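You operate a simulated robot arm through the tools that you are given. There is no shell and no other tool. Be economical: measure what you need, move in short steps, check, and stop when the job is done.

The job below is to be done with a simulated robot arm. You get a single attempt, and the scene is never put back.

Task
Empty the masala box's black cup into the small bowl.
Fine: lid off to the long platform; the cup goes back in its own gap, then the lid goes on.

It is judged by the outcome, as a careful person would: the job done as asked, and still so three seconds after it is handed in. It fails if anything else is knocked over, pushed out of place, dropped, spilled or broken. A push-on lid holds only when it is set on centred and level and pressed home; a screw cap is set on level and turned clockwise until tight.

Robot
A 7-joint arm with a two-finger parallel gripper, fixed in place. Base frame: the origin is at the foot of the arm, x ahead of it, y to its left, z up; the work surface is at about z = 0. Readings come in mm, rad, newtons and seconds.
With the tool pointing down near the work surface it reaches from about 220 to 580 mm from the base axis. Its first joint turns from -1.152 to 1.152 rad. Payload 2.5 kg.
The tool frame sits at the grasp point between the pads (the TCP): z along the fingers, y along the line on which they close. The tips reach 23 mm beyond it. The gripper opens to 94 mm. The fingers are 38 mm wide and 10 mm thick; the gripper's body (54 by 96 mm) begins 39 mm behind the TCP.
Orientation is that of the tool frame in the base frame, as a unit quaternion [x, y, z, w]. With the fingers straight down and closing along the base's y, the tool's x points along the base's -x, its y along +y and its z along -z.

Tools
- The arm moves only by the tool send_rows. Its argument "rows" is a list of rows, each a list of 6 numbers: the shift along the base's x, y, z in units of 300 mm (1.0 is 300 mm), then the turn, a rotation vector about the base's x, y, z in units of 60 degrees (1.0 is 60 degrees). In form: [[tx, ty, tz, wx, wy, wz], ...]. A call has 1 to 8 rows; each row is the pose to reach, as a shift and turn from the pose commanded when the call began. "grip" is the finger opening in mm, from 0 to 94, set as the call begins (left out, the last holds). A call with a number of a shift or a turn outside -1 to 1 is refused whole. Each row takes 0.2 s and may step no farther than 50 mm and 0.15 rad from the row before; otherwise, or with a gripper value out of range, the whole call is refused. Where a pose cannot be reached the arm comes as near as it can. A force on the tool above 70 N (or 10 N above the force at the start of the call, whichever is more), or a blocked arm, ends the call early, and 0.2 s more pass. The fingers move at their own pace (about 108 mm/s each) and stop on an object; they squeeze with about 39 N. The grip force told is the motor's: it shows also when the fingers shut on nothing. Time passes only in rows, and 0.2 s behind the last, so rows that repeat a pose let the fingers close. The reply holds the time, the measured pose of the TCP, the force on the tool along the base axes, the opening and the grip force, in the units named above and with some noise, with the torque about the TCP (base axes, N m) and any sound that the robot's microphone picked up, and new pictures: "views" is both (left out), scene, wrist or none.
- Cameras (640 x 400 px; columns grow to the right, rows downward): "scene" is fixed at [126.9, -409.8, 549.6]; the picture's right is [0.79, -0.62, 0.00], its down [-0.32, -0.41, -0.86] and it looks along [0.53, 0.67, -0.52] (base axes); focal length 334 px, centre (320, 200). "wrist" rides on the gripper at [86, 16, -74] in the tool frame; the picture's right is [-0.18, 0.98, 0.00], its down [-0.58, -0.11, -0.81] and it looks along [-0.79, -0.15, 0.59] (tool axes); focal length 243 px, centre (320, 200). There is no depth. A picture from a camera that has moved, and an enlarged one, comes with that camera's place and axes in the base frame and with its lens.
- close_up(camera, box): a new picture of the part [left, top, right, bottom] of that camera's present view, enlarged. The clock stands still meanwhile.
- sign_off(): hands the job in; it is judged then, once.

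Go step by step. Nothing tells you positions but the pictures and the camera data: compare them with the known pose of the tool, close in by small moves and look again before you grip or let go. The budget is 120 turns and 200 pictures, counting those below and the enlarged ones. Unless the task says otherwise, let go and move clear before handing in, and close with one line.

The tools are called as name(argument=value, ...) on one line, values as JSON. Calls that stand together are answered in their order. send_rows: Moves the arm, as the interface text tells. Its arguments: {"type":"object","properties":{"rows":{"type":"array"},"grip":{"type":"number"},"views":{"type":"string","enum":["both","scene","wrist","none"]}},"required":["rows"]} The other tools are called the same way: close_up (camera, box) takes an enlarged picture of a part of a camera's view; sign_off () hands the job in.

At the start:

```text
clock: 0.0
tool_pos: [392.1, 235.5, 368.1]
orientation: [0.0, 1.0, 0.001, 0.0]
contact_force: [0.1, 0.9, -0.1]
wrist_torque: [0.01, 0.03, 0.03]
opening: 94.1
gripper_force: 0.1
```

scene: 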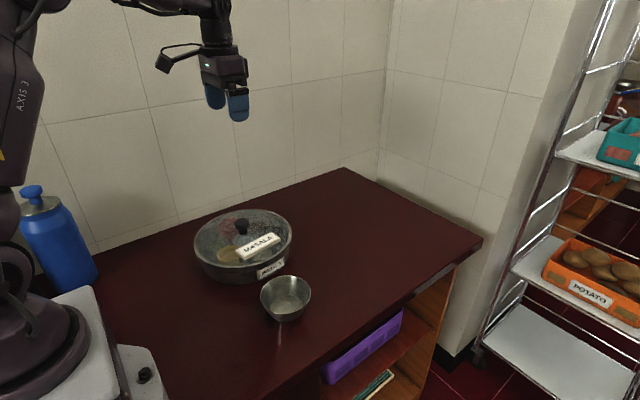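
wrist: 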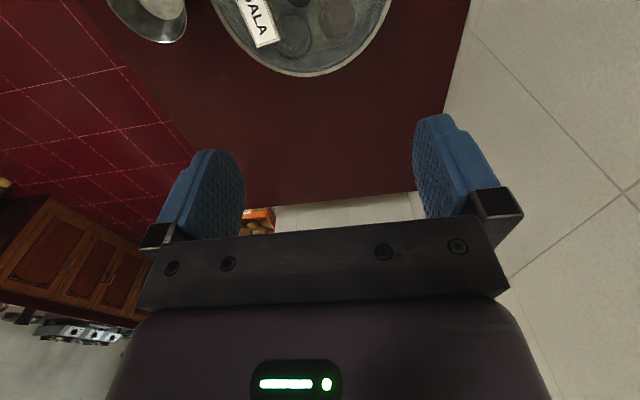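

I see a round masala box with a glass-like lid and a small steel bowl on a dark red counter. I'll enlarge the views to find out what is in the box.

close_up(camera="scene", box=[180, 190, 340, 330])

close_up(camera="wrist", box=[90, 0, 410, 100])

```text
2.86 times, centred on (260, 260) of scene
camera zoom: at [126.9, -409.8, 549.6], right [0.79, -0.62, 0.0], down [-0.32, -0.41, -0.86], along [0.53, 0.67, -0.52], focal length 954 px, centre (491, 29)
```

zoom: 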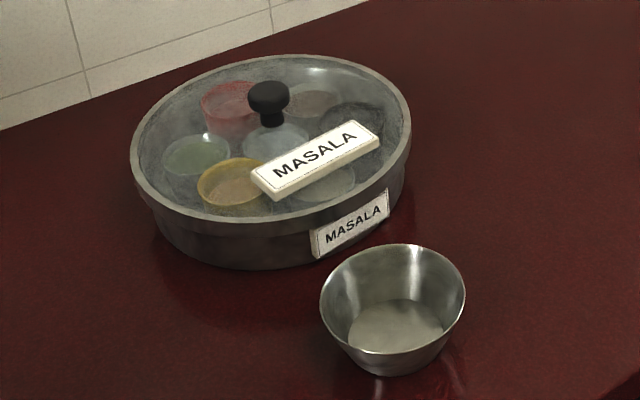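

```text
2.00 times, centred on (250, 50) of wrist
camera zoom: at [305.4, 252.7, 441.6], right [0.18, 0.98, 0.0], down [0.58, -0.11, 0.81], along [0.79, -0.15, -0.59], focal length 485 px, centre (460, 500)
```

zoom: 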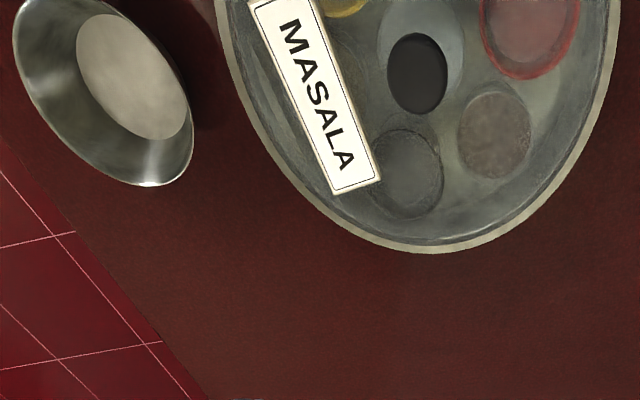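

The black cup looks like the dark one at the far right of the box, under the lid's label. I'll move back and tilt so the wrist camera looks down on the box.

send_rows(rows=[[-0.11, -0.08, 0.04, 0, 0.14, 0], [-0.22, -0.16, 0.08, 0, 0.28, 0], [-0.3, -0.24, 0.12, 0, 0.42, 0], [-0.3, -0.24, 0.12, 0, 0.5, 0]])

```text
clock: 1.0
tool_pos: [300.0, 163.6, 404.8]
orientation: [0.001, 0.965, 0.0, -0.26]
contact_force: [-0.3, 0.0, 0.8]
wrist_torque: [-0.01, -0.02, -0.02]
opening: 94.4
gripper_force: 0.1
camera wrist: at [263.3, 181.1, 511.4], right [0.16, 0.98, -0.09], down [0.91, -0.11, 0.41], along [0.39, -0.15, -0.91], focal length 243 px, centre (320, 200)
```

scene: 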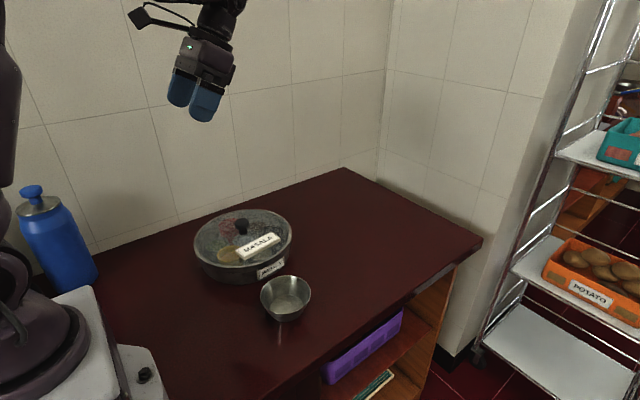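
wrist: 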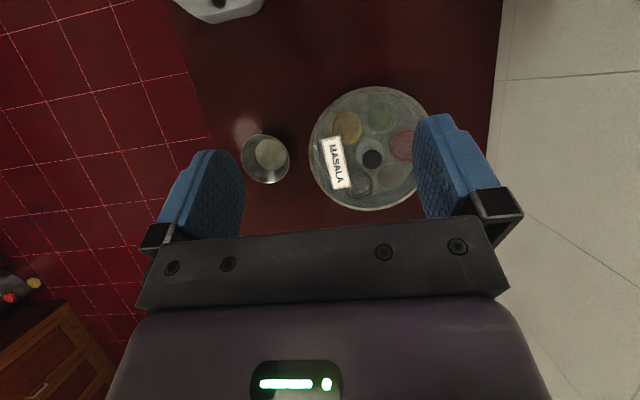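

close_up(camera="wrist", box=[230, 75, 430, 215])

close_up(camera="scene", box=[190, 200, 300, 290])

```text
2.86 times, centred on (330, 145) of wrist
camera zoom: at [263.3, 181.1, 511.4], right [0.16, 0.98, -0.09], down [0.91, -0.11, 0.41], along [0.39, -0.15, -0.91], focal length 693 px, centre (291, 357)
```

zoom: 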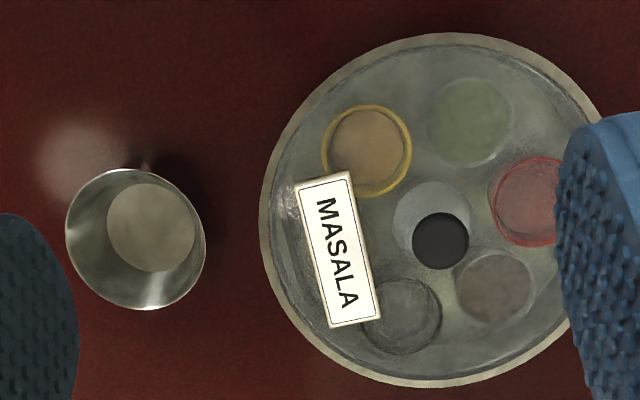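

```text
4.44 times, centred on (245, 245) of scene
camera zoom: at [126.8, -409.9, 549.6], right [0.79, -0.62, 0.0], down [-0.32, -0.41, -0.86], along [0.53, 0.67, -0.52], focal length 1485 px, centre (653, 0)
```

zoom: 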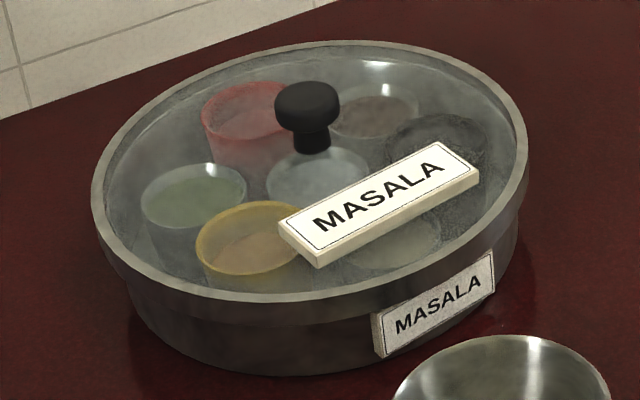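

The knob is near (381, 214) with its top at about z = 92, and the label tag starts about 45 mm to its -y side. I'll come upright above the knob with the fingers partly closed.

send_rows(rows=[[0.05, 0.04, -0.1, 0, -0.14, 0], [0.13, 0.08, -0.22, 0, -0.28, 0], [0.2, 0.12, -0.34, 0, -0.42, 0], [0.25, 0.16, -0.46, 0, -0.5, 0], [0.27, 0.168, -0.58, 0, -0.5, 0], [0.27, 0.168, -0.7, 0, -0.5, 0], [0.27, 0.168, -0.8, 0, -0.5, 0]], grip=60)

```text
clock: 2.6
tool_pos: [383.4, 214.0, 163.2]
orientation: [0.0, 1.0, -0.001, 0.0]
contact_force: [0.2, 0.0, 0.6]
wrist_torque: [0.0, 0.01, -0.05]
opening: 59.9
gripper_force: 0.1
camera wrist: at [295.8, 230.9, 235.4], right [0.18, 0.98, 0.0], down [0.58, -0.11, 0.81], along [0.79, -0.15, -0.59], focal length 243 px, centre (320, 200)
```

scene: 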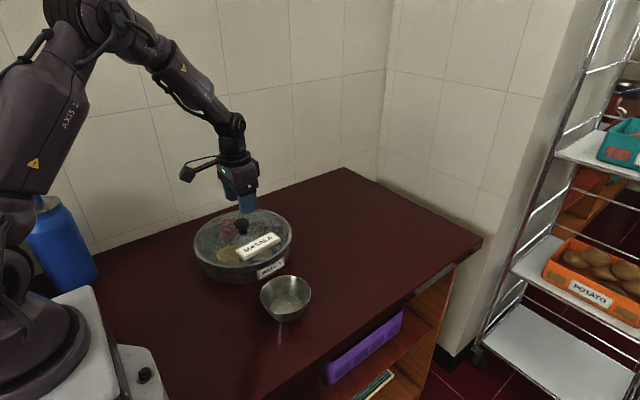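
wrist: 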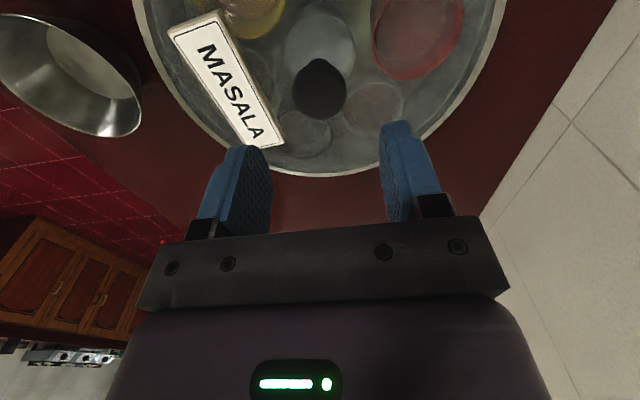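

close_up(camera="scene", box=[200, 150, 300, 280])

close_up(camera="wrist", box=[160, 0, 480, 200])

```text
3.08 times, centred on (250, 215) of scene
camera zoom: at [126.9, -409.8, 549.6], right [0.79, -0.62, 0.0], down [-0.32, -0.41, -0.86], along [0.53, 0.67, -0.52], focal length 1028 px, centre (535, 154)
```

zoom: 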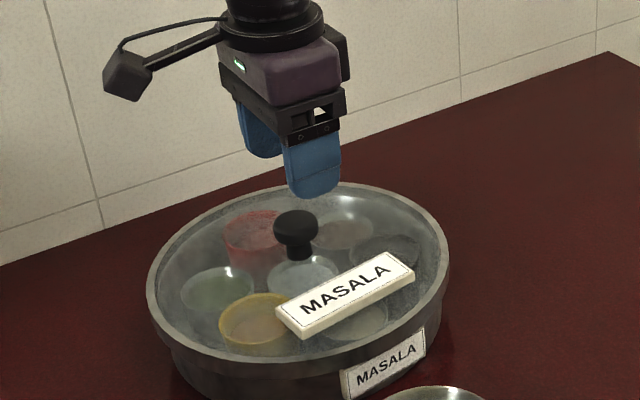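

```text
2.00 times, centred on (320, 100) of wrist
camera zoom: at [295.8, 230.9, 235.4], right [0.18, 0.98, 0.0], down [0.58, -0.11, 0.81], along [0.79, -0.15, -0.59], focal length 485 px, centre (320, 400)
```

zoom: 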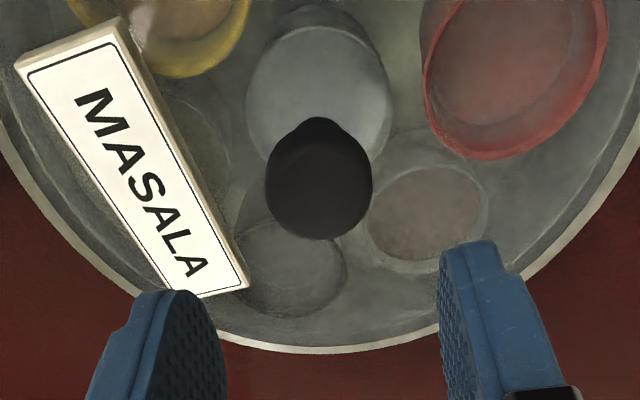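

Knob head spans about z = 77–98 above glass at about 64. I'll go down to TCP z ≈ 91 and check before closing.

send_rows(rows=[[-0.017, 0.004, -0.1, 0, 0, 0], [-0.017, 0.004, -0.2, 0, 0, 0], [-0.017, 0.004, -0.24, 0, 0, 0]])

close_up(camera="scene", box=[200, 180, 300, 280])

```text
clock: 3.4
tool_pos: [378.4, 214.6, 92.0]
orientation: [0.0, 1.0, 0.001, 0.0]
contact_force: [0.1, -0.9, -0.1]
wrist_torque: [0.02, 0.02, -0.03]
opening: 60.1
gripper_force: 0.0
camera wrist: at [290.9, 231.2, 165.5], right [0.18, 0.98, 0.0], down [0.58, -0.11, 0.81], along [0.79, -0.15, -0.59], focal length 243 px, centre (320, 200)
```

scene: 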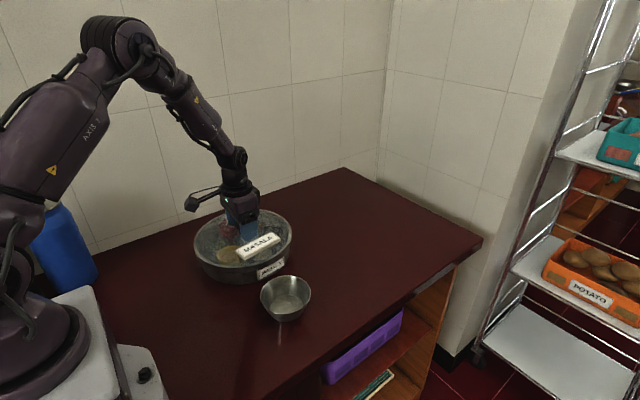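
wrist: 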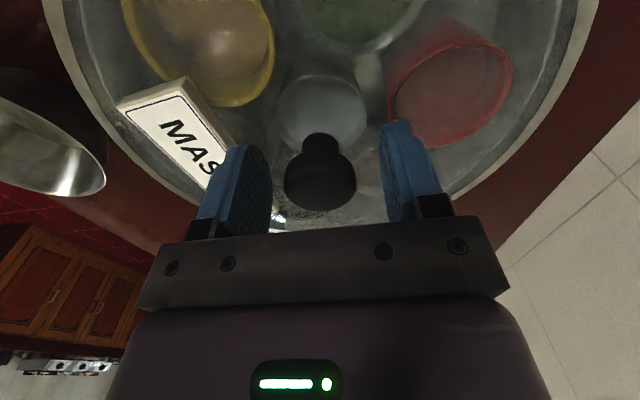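

```text
4.00 times, centred on (250, 230) of scene
camera zoom: at [126.9, -409.8, 549.6], right [0.79, -0.62, 0.0], down [-0.32, -0.41, -0.86], along [0.53, 0.67, -0.52], focal length 1336 px, centre (600, 80)
```

zoom: 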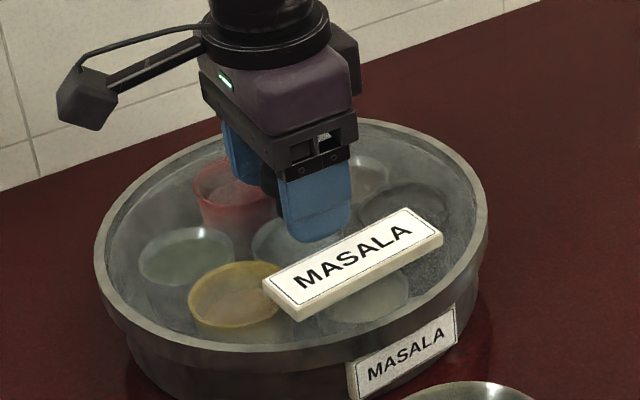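

The knob sits between the pads, at the TCP. Closing the gripper.

send_rows(rows=[[0, 0, 0, 0, 0, 0], [0, 0, 0, 0, 0, 0], [0, 0, 0, 0, 0, 0]], grip=10, views="none")

send_rows(rows=[[0, 0, 0.01, 0, 0, 0], [0, 0, 0.02, 0, 0, 0], [0, 0, 0.03, 0, 0, 0], [0, 0, 0.04, 0, 0, 0], [0, 0, 0.05, 0, 0, 0]])

```text
clock: 4.2
tool_pos: [378.2, 214.6, 93.0]
orientation: [0.0, 1.0, 0.0, 0.0]
contact_force: [0.1, 0.3, -0.1]
wrist_torque: [0.0, -0.04, -0.03]
opening: 33.0
gripper_force: 38.9
```

```text
clock: 5.4
tool_pos: [376.3, 214.9, 106.7]
orientation: [0.0, 1.0, 0.0, 0.0]
contact_force: [-0.1, -0.3, -1.3]
wrist_torque: [0.02, -0.03, -0.02]
opening: 33.1
gripper_force: 39.5
camera wrist: at [290.6, 232.4, 180.0], right [0.18, 0.98, 0.0], down [0.58, -0.11, 0.81], along [0.79, -0.15, -0.59], focal length 243 px, centre (320, 200)
```

scene: 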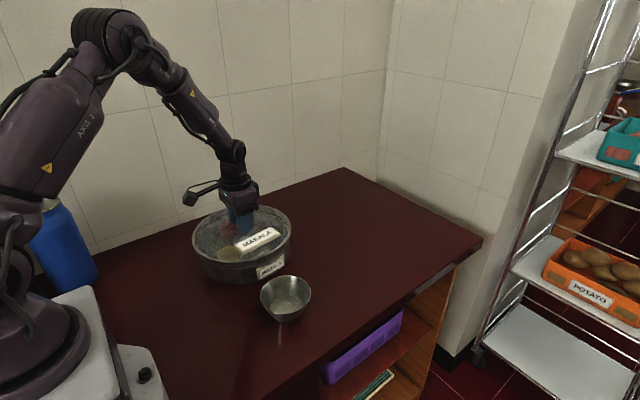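
wrist: 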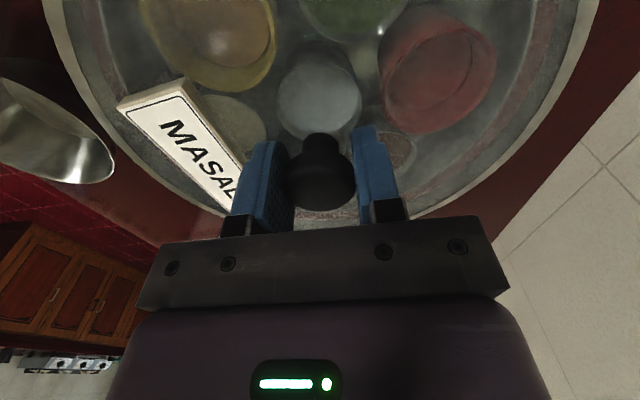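

The lid seems to come off easily, with only about 1.3 N showing. I'll lift more and check that the box stays down.

send_rows(rows=[[0, 0, 0.05, 0, 0, 0], [0, 0, 0.12, 0, 0, 0], [0, 0, 0.2, 0, 0, 0], [0, 0, 0.3, 0, 0, 0], [0, 0, 0.4, 0, 0, 0]])

```text
clock: 6.6
tool_pos: [377.3, 215.4, 227.0]
orientation: [0.0, 1.0, 0.001, 0.0]
contact_force: [0.8, 0.8, -2.3]
wrist_torque: [0.01, 0.01, 0.0]
opening: 32.8
gripper_force: 38.9
camera wrist: at [291.2, 232.9, 301.2], right [0.18, 0.98, 0.0], down [0.58, -0.11, 0.81], along [0.79, -0.15, -0.59], focal length 243 px, centre (320, 200)
```

scene: 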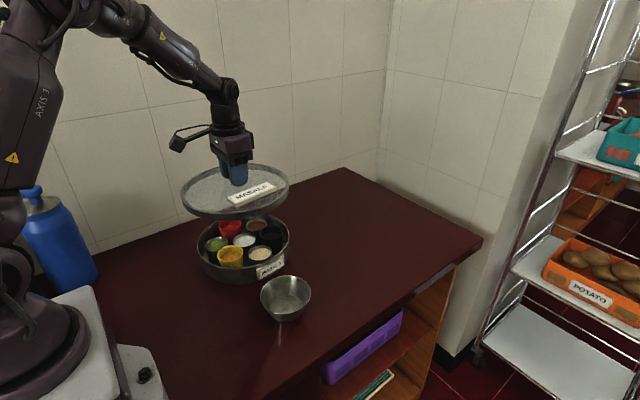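
wrist: 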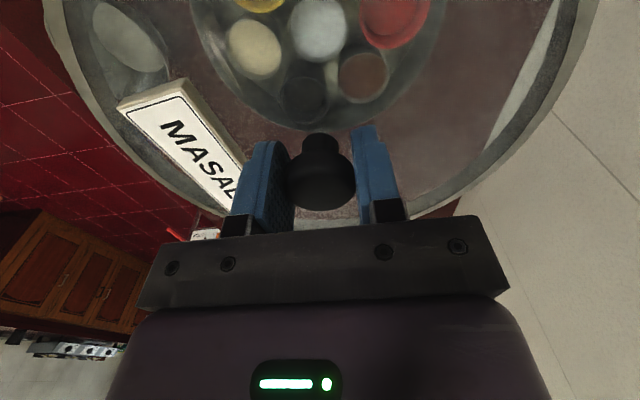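

The lid is off and the box and cups are still in place. I'm carrying the lid to the free counter area around (552, 20).

send_rows(rows=[[0.08, -0.09, 0, 0, 0, 0], [0.18, -0.2, 0, 0, 0, 0], [0.28, -0.31, 0, 0, 0, 0], [0.38, -0.42, 0, 0, 0, 0], [0.48, -0.53, 0, 0, 0, 0], [0.583, -0.64, 0, 0, 0, 0], [0.583, -0.65, -0.1, 0, 0, 0], [0.583, -0.65, -0.22, 0, 0, 0]])

```text
clock: 8.4
tool_pos: [555.2, 19.6, 157.8]
orientation: [0.0, 1.0, -0.001, 0.001]
contact_force: [0.3, -0.7, -1.9]
wrist_torque: [-0.03, 0.01, 0.02]
opening: 33.0
gripper_force: 38.9
camera wrist: at [468.0, 37.3, 231.5], right [0.18, 0.98, 0.0], down [0.58, -0.11, 0.81], along [0.79, -0.15, -0.59], focal length 243 px, centre (320, 200)
```

scene: 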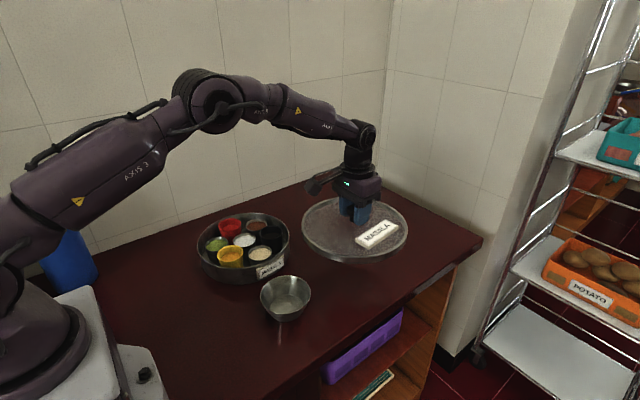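
wrist: 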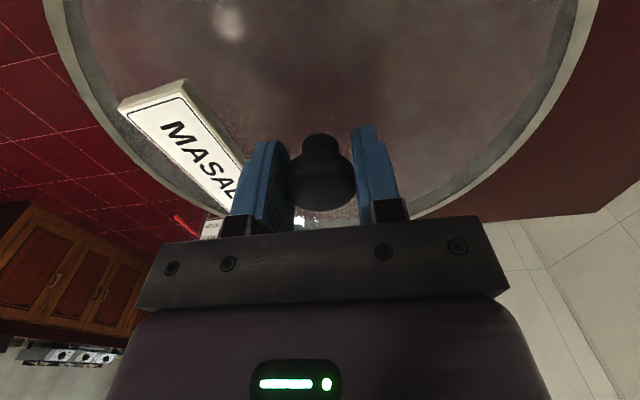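

send_rows(rows=[[0, 0, -0.1, 0, 0, 0], [0, 0, -0.2, 0, 0, 0], [0, 0, -0.29, 0, 0, 0]])

close_up(camera="scene", box=[280, 170, 440, 290])

```text
clock: 9.2
tool_pos: [553.3, 20.6, 73.9]
orientation: [0.0, 1.0, 0.0, 0.0]
contact_force: [-0.2, 0.0, -1.9]
wrist_torque: [-0.03, -0.02, -0.04]
opening: 33.0
gripper_force: 39.3
camera wrist: at [466.2, 37.4, 145.9], right [0.18, 0.98, 0.0], down [0.58, -0.11, 0.81], along [0.79, -0.15, -0.59], focal length 243 px, centre (320, 200)
```

scene: 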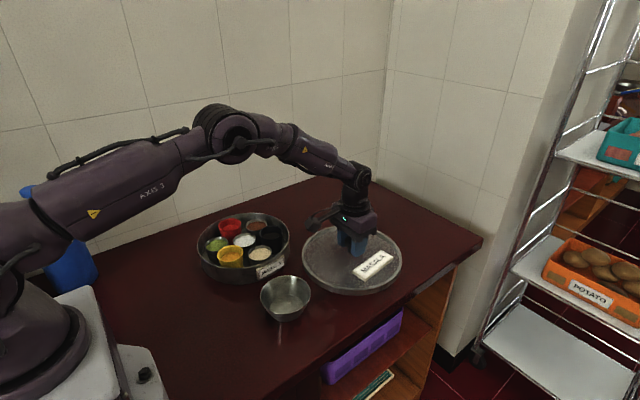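
wrist: 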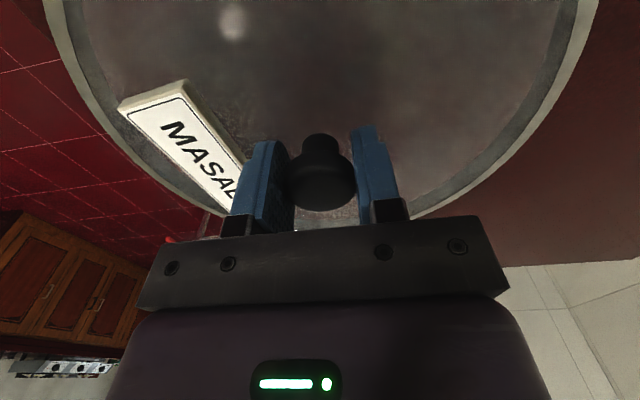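

```text
3.33 times, centred on (360, 230) of scene
camera zoom: at [126.9, -409.8, 549.6], right [0.79, -0.62, 0.0], down [-0.32, -0.41, -0.86], along [0.53, 0.67, -0.52], focal length 1114 px, centre (187, 100)
```

zoom: 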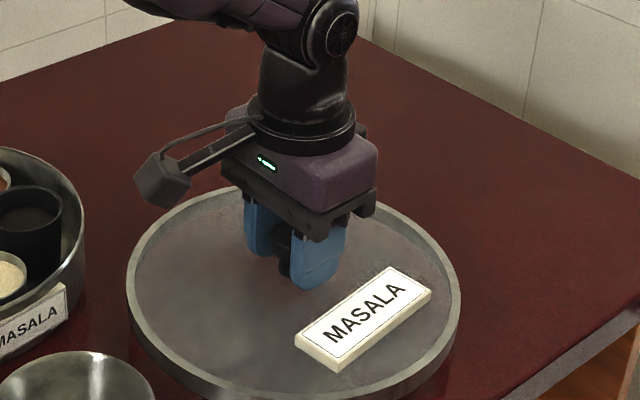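

send_rows(rows=[[0, 0, -0.02, 0, 0, 0], [0, 0, -0.04, 0, 0, 0], [0, 0, -0.05, 0, 0, 0]], views="none")

close_up(camera="scene", box=[280, 170, 440, 310])

```text
clock: 10.0
tool_pos: [553.7, 19.3, 58.4]
orientation: [0.0, 1.0, 0.0, 0.0]
contact_force: [-0.7, 0.1, -1.7]
wrist_torque: [0.0, -0.02, 0.01]
opening: 33.1
gripper_force: 39.0
```

```text
2.86 times, centred on (360, 240) of scene
camera zoom: at [126.9, -409.8, 549.6], right [0.79, -0.62, 0.0], down [-0.32, -0.41, -0.86], along [0.53, 0.67, -0.52], focal length 954 px, centre (206, 86)
```

zoom: 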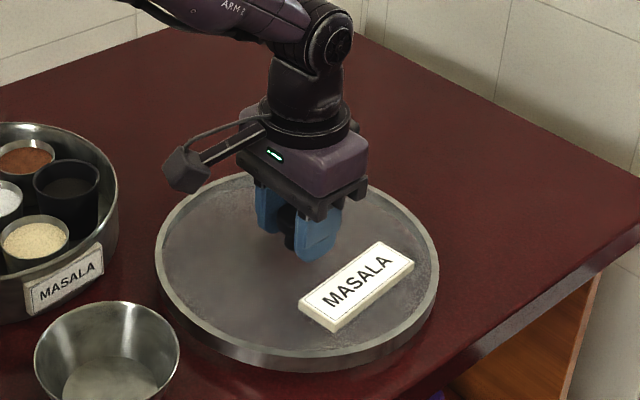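

send_rows(rows=[[0, 0, -0.01, 0, 0, 0], [0, 0, -0.02, 0, 0, 0], [0, 0, -0.03, 0, 0, 0]], views="none")

```text
clock: 10.8
tool_pos: [552.9, 19.6, 51.1]
orientation: [-0.001, 1.0, 0.001, -0.001]
contact_force: [-0.6, 0.5, -2.5]
wrist_torque: [0.0, 0.02, -0.02]
opening: 32.9
gripper_force: 39.0
```

send_rows(rows=[[0, 0, -0.008, 0, 0, 0], [0, 0, -0.016, 0, 0, 0]], views="none")

close_up(camera="scene", box=[280, 200, 440, 310])

```text
clock: 11.4
tool_pos: [553.3, 20.2, 48.3]
orientation: [0.001, 1.0, 0.0, 0.001]
contact_force: [-11.1, -1.1, 26.0]
wrist_torque: [0.17, 0.59, -0.06]
opening: 33.1
gripper_force: 39.0
```

```text
3.64 times, centred on (360, 255) of scene
camera zoom: at [126.7, -409.8, 549.6], right [0.79, -0.62, 0.0], down [-0.32, -0.41, -0.86], along [0.53, 0.67, -0.52], focal length 1215 px, centre (174, 0)
```

zoom: 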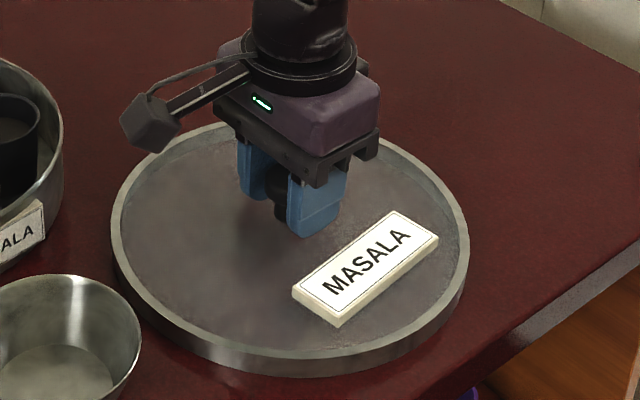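

The lid is on the counter (TCP z ≈ 49 at contact). I'll relax the pressure, open and move up.

send_rows(rows=[[0, 0, 0.009, 0, 0, 0], [0, 0, 0.009, 0, 0, 0]], views="none")

send_rows(rows=[[0, 0, 0, 0, 0, 0], [0, 0, 0, 0, 0, 0], [0, 0, 0.05, 0, 0, 0], [0, 0, 0.2, 0, 0, 0], [0, 0, 0.35, 0, 0, 0], [0, 0, 0.5, 0, 0, 0]], grip=60)

```text
clock: 12.0
tool_pos: [552.9, 20.5, 48.1]
orientation: [-0.001, 1.0, -0.001, 0.002]
contact_force: [3.4, 1.5, 8.1]
wrist_torque: [-0.31, -0.92, 0.22]
opening: 32.8
gripper_force: 39.1
```

```text
clock: 13.4
tool_pos: [552.8, 19.2, 198.3]
orientation: [0.0, 1.0, 0.0, 0.0]
contact_force: [0.7, 0.7, 1.2]
wrist_torque: [-0.02, -0.03, 0.01]
opening: 59.8
gripper_force: 0.0
camera wrist: at [466.8, 35.6, 271.3], right [0.18, 0.98, 0.0], down [0.58, -0.11, 0.81], along [0.79, -0.15, -0.59], focal length 243 px, centre (320, 200)
```

scene: 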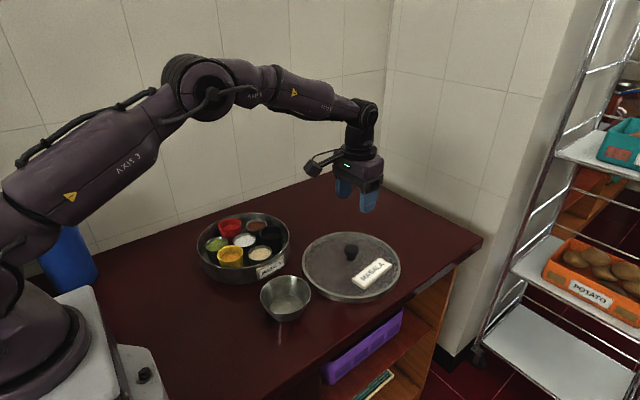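
wrist: 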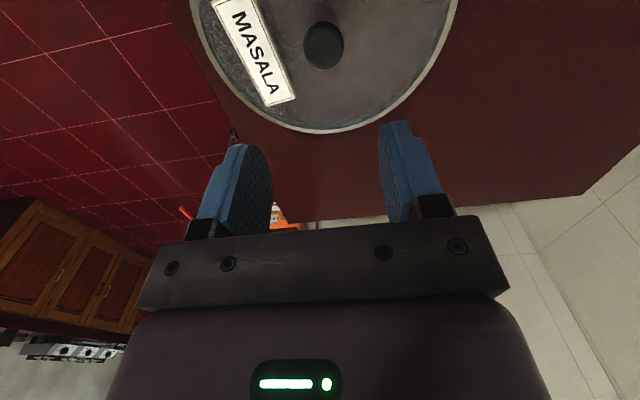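

The lid rests flat on the counter. I'm going back to view the open box.

send_rows(rows=[[-0.1, 0.08, 0.05, 0, 0, 0], [-0.22, 0.17, 0.1, 0, 0, 0], [-0.34, 0.26, 0.15, 0, 0.1, 0], [-0.45, 0.35, 0.2, 0, 0.2, 0], [-0.57, 0.44, 0.2, 0, 0.3, 0], [-0.69, 0.5, 0.2, 0, 0.4, 0], [-0.73, 0.54, 0.2, 0, 0.5, 0]])

close_up(camera="scene", box=[190, 200, 300, 290])

```text
clock: 15.0
tool_pos: [334.7, 183.1, 258.0]
orientation: [0.0, 0.966, 0.001, -0.26]
contact_force: [-0.2, 0.1, -0.1]
wrist_torque: [0.0, 0.02, 0.0]
opening: 60.0
gripper_force: 0.0
camera wrist: at [296.8, 200.6, 364.6], right [0.16, 0.98, -0.09], down [0.91, -0.11, 0.41], along [0.39, -0.15, -0.91], focal length 243 px, centre (320, 200)
```

scene: 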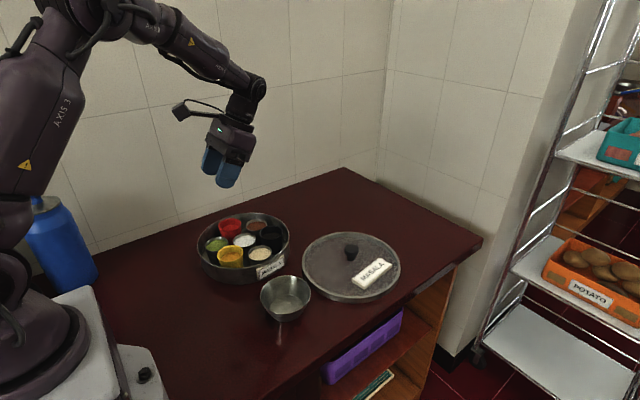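
wrist: 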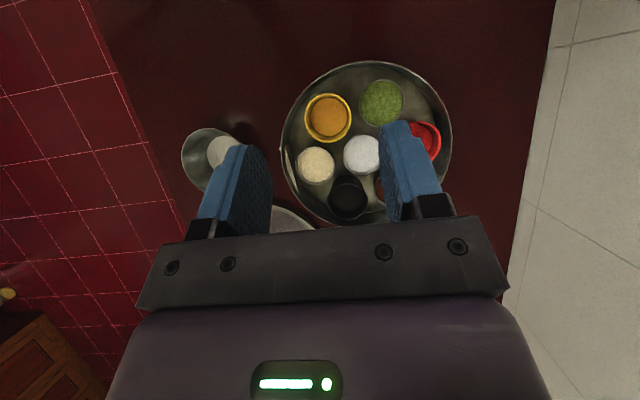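

```text
4.44 times, centred on (245, 245) of scene
camera zoom: at [126.9, -409.8, 549.6], right [0.79, -0.62, 0.0], down [-0.32, -0.41, -0.86], along [0.53, 0.67, -0.52], focal length 1485 px, centre (653, 0)
```

zoom: 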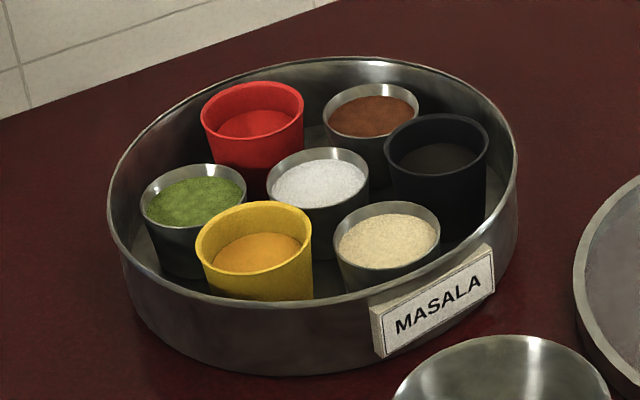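

close_up(camera="wrist", box=[270, 50, 470, 230])

close_up(camera="scene", box=[240, 215, 320, 285])

```text
2.22 times, centred on (370, 140) of wrist
camera zoom: at [296.8, 200.6, 364.6], right [0.16, 0.98, -0.09], down [0.91, -0.11, 0.41], along [0.39, -0.15, -0.91], focal length 539 px, centre (209, 333)
```

zoom: 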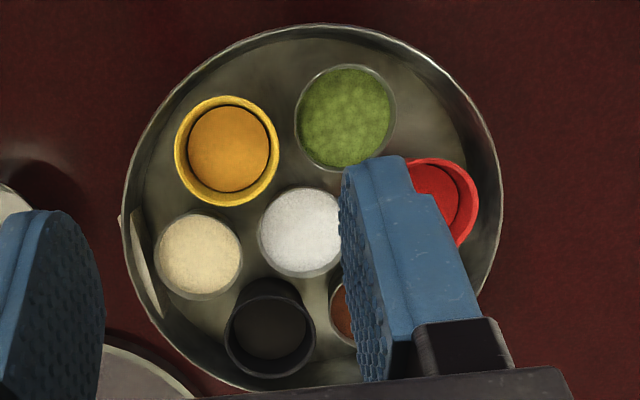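

```text
5.71 times, centred on (280, 250) of scene
camera zoom: at [126.9, -409.8, 549.6], right [0.79, -0.62, 0.0], down [-0.32, -0.41, -0.86], along [0.53, 0.67, -0.52], focal length 1909 px, centre (549, -86)
```

zoom: 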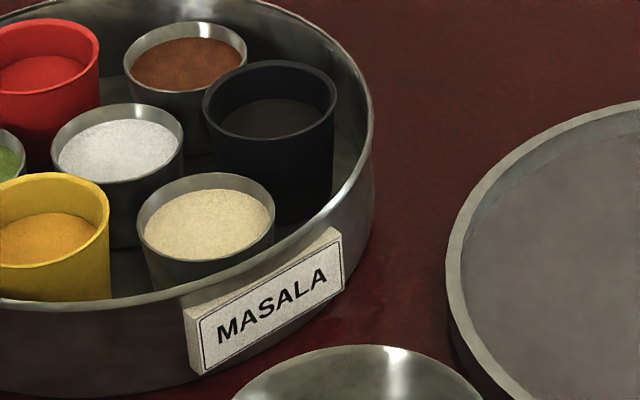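

The black cup is one of the tall ones: rim about 58 mm wide at about (436, 187, z 50), with its steel neighbours' rims near z = 37. I'll come upright above it, then yaw -26° so the fingers close along the tangent and stay above the neighbours.

send_rows(rows=[[0.08, 0.003, -0.05, 0, -0.14, 0], [0.17, 0.006, -0.1, 0, -0.28, 0], [0.25, 0.01, -0.15, 0, -0.42, 0], [0.3, 0.013, -0.2, 0, -0.5, 0], [0.338, 0.013, -0.3, 0, -0.5, 0]], grip=80, views="none")

send_rows(rows=[[0, 0, 0, 0, 0, -0.14], [0, 0, 0, 0, 0, -0.28], [0, 0, 0, 0, 0, -0.42], [0, 0, 0, 0, 0, -0.433]])

close_up(camera="wrist", box=[160, 0, 480, 200])

close_up(camera="scene", box=[220, 180, 310, 280])

```text
clock: 16.2
tool_pos: [434.9, 186.1, 168.2]
orientation: [0.001, 1.0, 0.0, 0.001]
contact_force: [-0.2, 0.4, 0.5]
wrist_torque: [0.01, 0.01, -0.02]
opening: 80.0
gripper_force: 0.0
```

```text
clock: 17.2
tool_pos: [435.8, 185.0, 167.4]
orientation: [0.226, 0.974, 0.0, 0.001]
contact_force: [0.2, 0.1, -0.4]
wrist_torque: [0.01, -0.01, 0.03]
opening: 80.0
gripper_force: 0.1
camera wrist: at [364.2, 239.4, 241.2], right [0.6, 0.8, 0.0], down [0.47, -0.35, 0.81], along [0.65, -0.48, -0.59], focal length 243 px, centre (320, 200)
```

scene: 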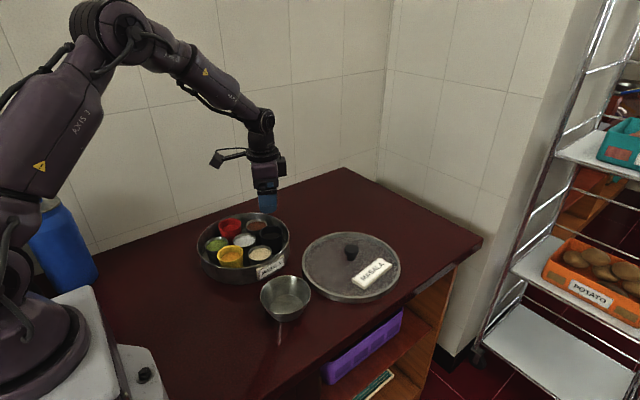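
wrist: 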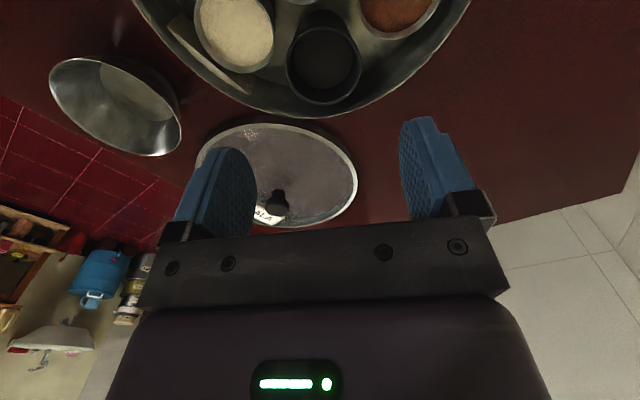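

```text
2.00 times, centred on (320, 100) of wrist
camera zoom: at [364.2, 239.4, 241.2], right [0.6, 0.8, 0.0], down [0.47, -0.35, 0.81], along [0.65, -0.48, -0.59], focal length 485 px, centre (320, 400)
```

zoom: 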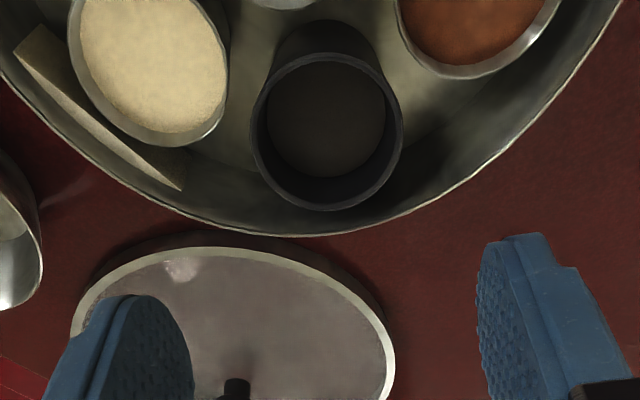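

```text
4.00 times, centred on (265, 230) of scene
camera zoom: at [126.9, -409.8, 549.6], right [0.79, -0.62, 0.0], down [-0.32, -0.41, -0.86], along [0.53, 0.67, -0.52], focal length 1336 px, centre (540, 80)
```

zoom: 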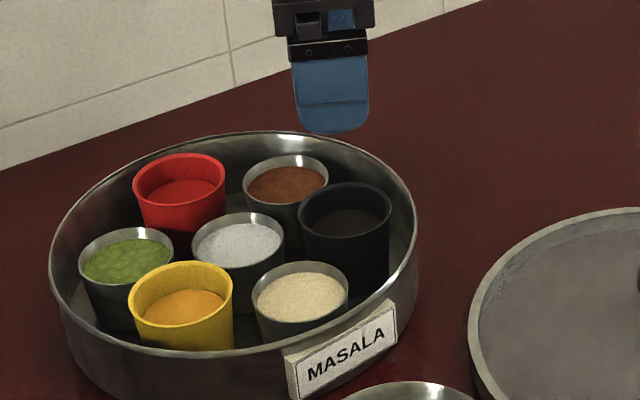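

Cup centre measures (437, 188). I'll go down to just above the rim and recheck.

send_rows(rows=[[0.005, 0.007, -0.1, 0, 0, 0], [0.005, 0.007, -0.2, 0, 0, 0], [0.005, 0.007, -0.263, 0, 0, 0]])

close_up(camera="wrist", box=[160, 60, 480, 260])

close_up(camera="scene", box=[220, 190, 310, 280])

```text
clock: 18.0
tool_pos: [436.9, 188.5, 88.7]
orientation: [0.224, 0.975, 0.001, 0.001]
contact_force: [0.1, -0.6, 1.0]
wrist_torque: [0.03, 0.0, 0.01]
opening: 79.9
gripper_force: 0.1
camera wrist: at [365.8, 241.6, 161.6], right [0.6, 0.8, 0.0], down [0.47, -0.35, 0.81], along [0.65, -0.48, -0.59], focal length 243 px, centre (320, 200)
```

scene: 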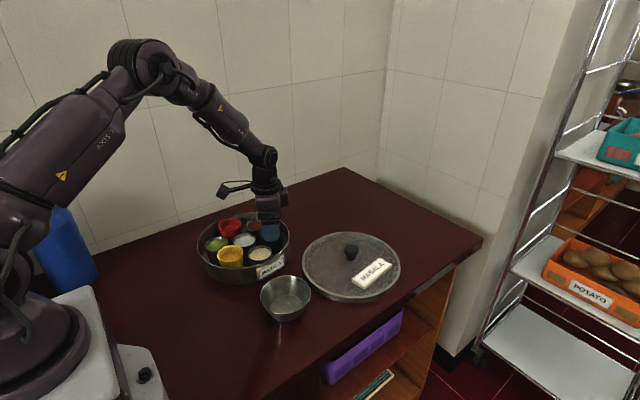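
wrist: 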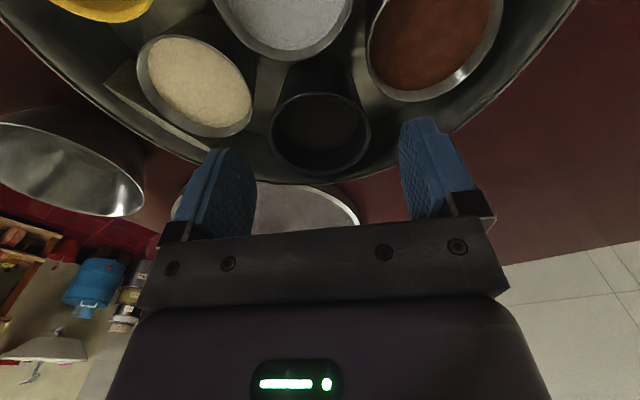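

```text
2.00 times, centred on (320, 160) of wrist
camera zoom: at [365.8, 241.6, 161.6], right [0.6, 0.8, 0.0], down [0.47, -0.35, 0.81], along [0.65, -0.48, -0.59], focal length 485 px, centre (320, 280)
```

zoom: 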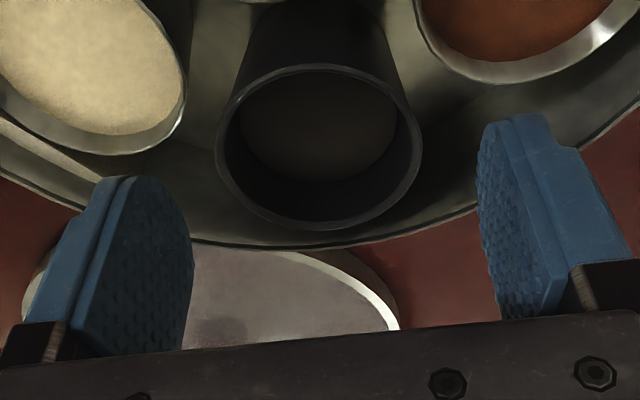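

```text
4.44 times, centred on (265, 235) of scene
camera zoom: at [126.9, -409.8, 549.6], right [0.79, -0.62, 0.0], down [-0.32, -0.41, -0.86], along [0.53, 0.67, -0.52], focal length 1485 px, centre (564, 44)
```

zoom: 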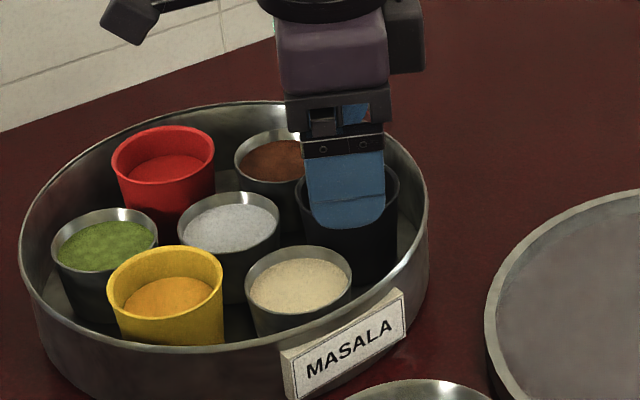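

Well aligned. I'm lowering until the tips are about 10 mm below the cup rim, still above the neighbours.

send_rows(rows=[[0, 0.002, -0.04, 0, 0, 0], [0, 0.002, -0.07, 0, 0, 0], [0, 0.002, -0.083, 0, 0, 0]])

close_up(camera="wrist", box=[160, 60, 480, 260])

close_up(camera="scene", box=[240, 200, 310, 270])

```text
clock: 18.8
tool_pos: [436.2, 186.8, 65.0]
orientation: [0.225, 0.974, 0.001, -0.001]
contact_force: [-6.6, -3.0, 14.4]
wrist_torque: [0.17, 0.24, 0.11]
opening: 79.5
gripper_force: 0.1
camera wrist: at [365.8, 241.8, 138.4], right [0.6, 0.8, 0.0], down [0.48, -0.35, 0.81], along [0.65, -0.48, -0.59], focal length 243 px, centre (320, 200)
```

scene: 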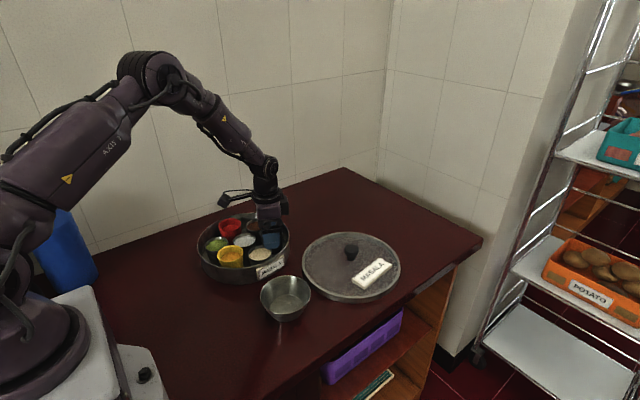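
wrist: 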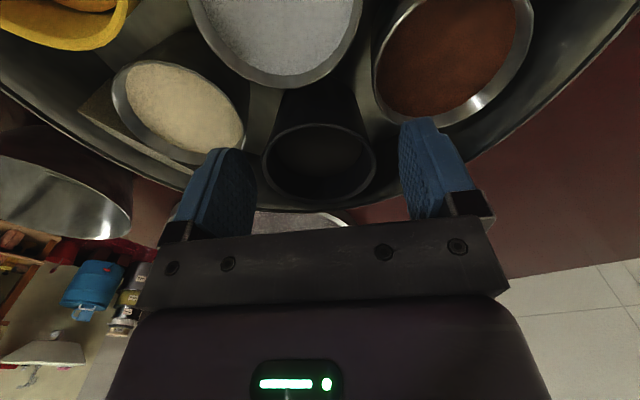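

```text
2.00 times, centred on (320, 160) of wrist
camera zoom: at [365.8, 241.8, 138.4], right [0.6, 0.8, 0.0], down [0.48, -0.35, 0.81], along [0.65, -0.48, -0.59], focal length 485 px, centre (320, 280)
```

zoom: 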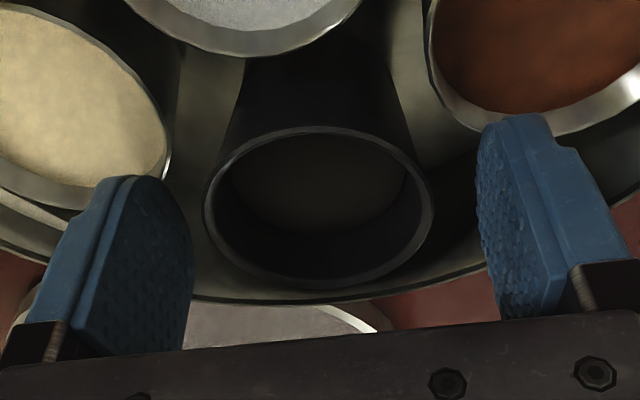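

```text
5.71 times, centred on (275, 235) of scene
camera zoom: at [126.8, -409.9, 549.6], right [0.79, -0.62, 0.0], down [-0.32, -0.41, -0.86], along [0.53, 0.67, -0.52], focal length 1909 px, centre (577, 0)
```

zoom: 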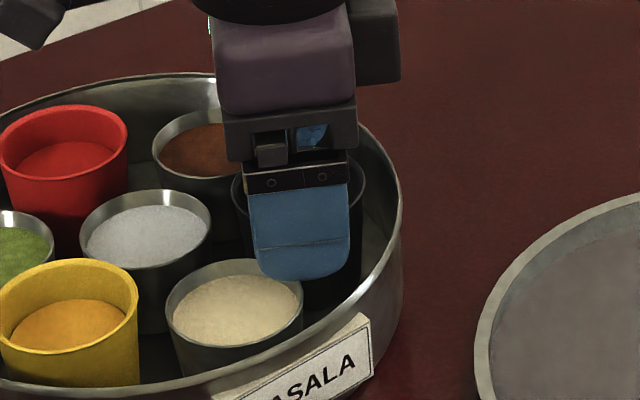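

The tips are lightly touching the neighbours' rims (14 N), so I'll rise about 3 mm and close there. That still overlaps the black cup's rim by about 7 mm.

send_rows(rows=[[0, 0, 0.01, 0, 0, 0], [0, 0.001, 0.01, 0, 0, 0]], views="none")

send_rows(rows=[[0, 0, 0, 0, 0, 0], [0, 0, 0, 0, 0, 0], [0, 0, 0, 0, 0, 0]], grip=40)

close_up(camera="wrist", box=[160, 60, 480, 260])

close_up(camera="scene", box=[240, 200, 310, 270])

```text
clock: 19.4
tool_pos: [437.3, 188.0, 68.2]
orientation: [0.225, 0.974, 0.0, 0.0]
contact_force: [0.0, -0.3, 0.2]
wrist_torque: [0.03, 0.03, -0.01]
opening: 79.8
gripper_force: 0.1
```

```text
clock: 20.2
tool_pos: [436.2, 189.4, 68.0]
orientation: [0.225, 0.974, -0.001, 0.0]
contact_force: [-0.1, 0.1, -0.4]
wrist_torque: [-0.04, 0.02, -0.04]
opening: 52.4
gripper_force: 39.1
camera wrist: at [365.9, 242.3, 141.0], right [0.6, 0.8, 0.0], down [0.47, -0.35, 0.81], along [0.65, -0.48, -0.59], focal length 243 px, centre (320, 200)
```

scene: 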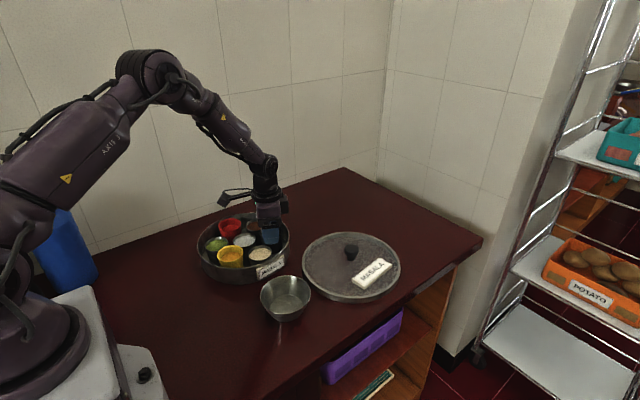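
wrist: 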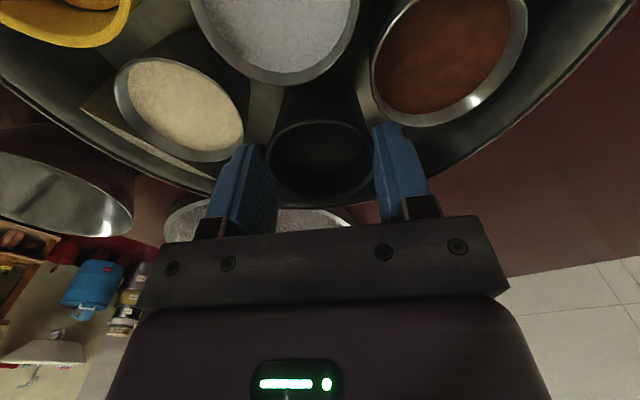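

```text
2.00 times, centred on (320, 160) of wrist
camera zoom: at [365.9, 242.3, 141.0], right [0.6, 0.8, 0.0], down [0.47, -0.35, 0.81], along [0.65, -0.48, -0.59], focal length 485 px, centre (320, 280)
```

zoom: 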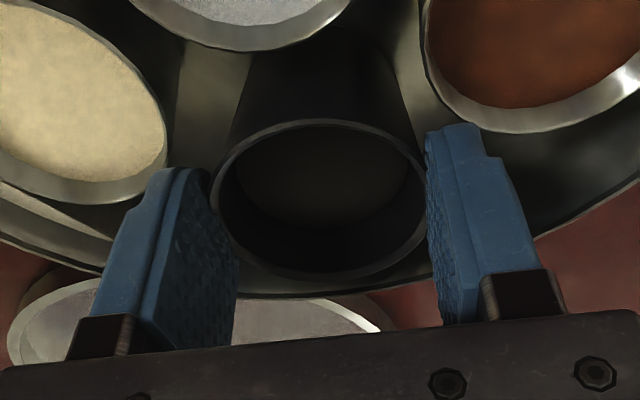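

```text
5.71 times, centred on (275, 235) of scene
camera zoom: at [126.9, -409.8, 549.6], right [0.79, -0.62, 0.0], down [-0.32, -0.41, -0.86], along [0.53, 0.67, -0.52], focal length 1909 px, centre (577, 0)
```

zoom: 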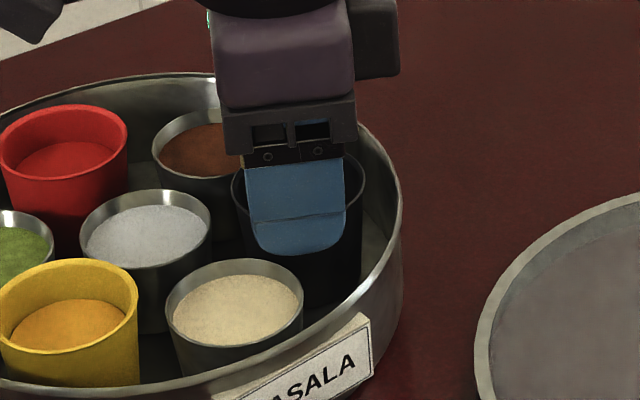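

The gripper stopped at 52 mm with 39 N, so it holds the cup. I'll try a small lift and look.

send_rows(rows=[[0, 0, 0.015, 0, 0, 0], [0, 0, 0.03, 0, 0, 0], [0, 0, 0.05, 0, 0, 0], [0, 0, 0.07, 0, 0, 0]], views="scene")

close_up(camera="wrist", box=[160, 60, 480, 260])

close_up(camera="scene", box=[240, 195, 310, 265])

```text
clock: 21.2
tool_pos: [436.2, 188.0, 88.9]
orientation: [0.225, 0.974, -0.001, 0.0]
contact_force: [-0.3, -0.7, -0.7]
wrist_torque: [0.02, 0.01, 0.01]
opening: 52.9
gripper_force: 38.8
```

scene: 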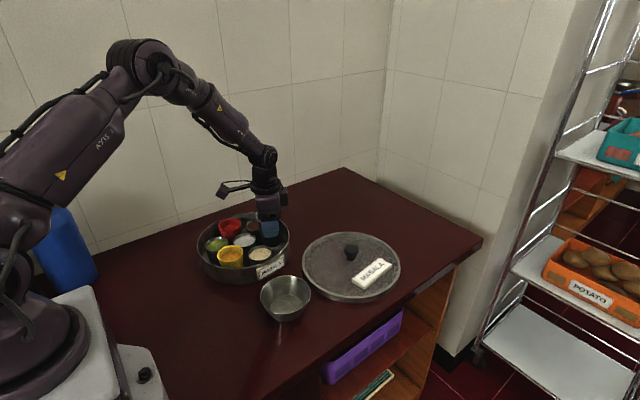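

```text
2.00 times, centred on (320, 160) of wrist
camera zoom: at [365.8, 242.1, 161.8], right [0.6, 0.8, 0.0], down [0.47, -0.35, 0.81], along [0.65, -0.48, -0.59], focal length 485 px, centre (320, 280)
```

zoom: 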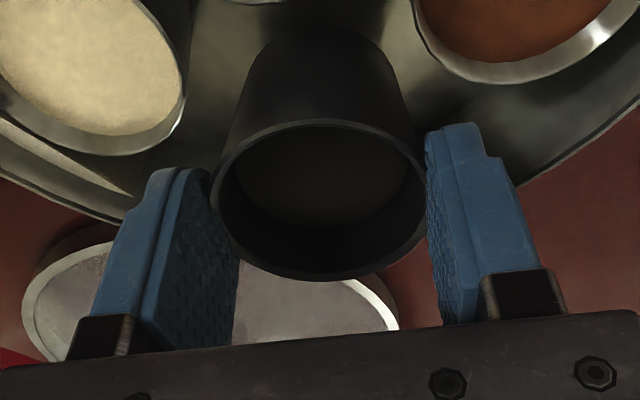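

```text
5.71 times, centred on (275, 230) of scene
camera zoom: at [126.9, -409.8, 549.6], right [0.79, -0.62, 0.0], down [-0.32, -0.41, -0.86], along [0.53, 0.67, -0.52], focal length 1909 px, centre (577, 29)
```

zoom: 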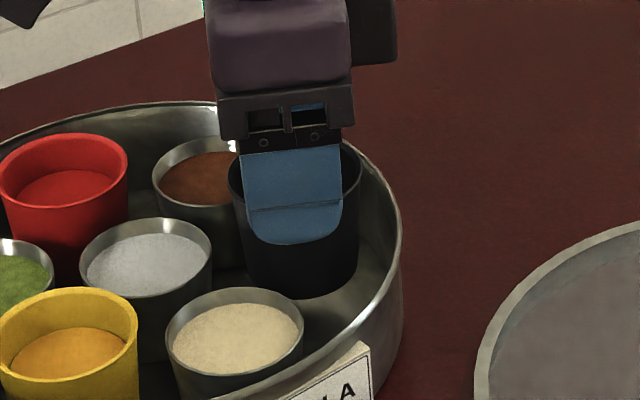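

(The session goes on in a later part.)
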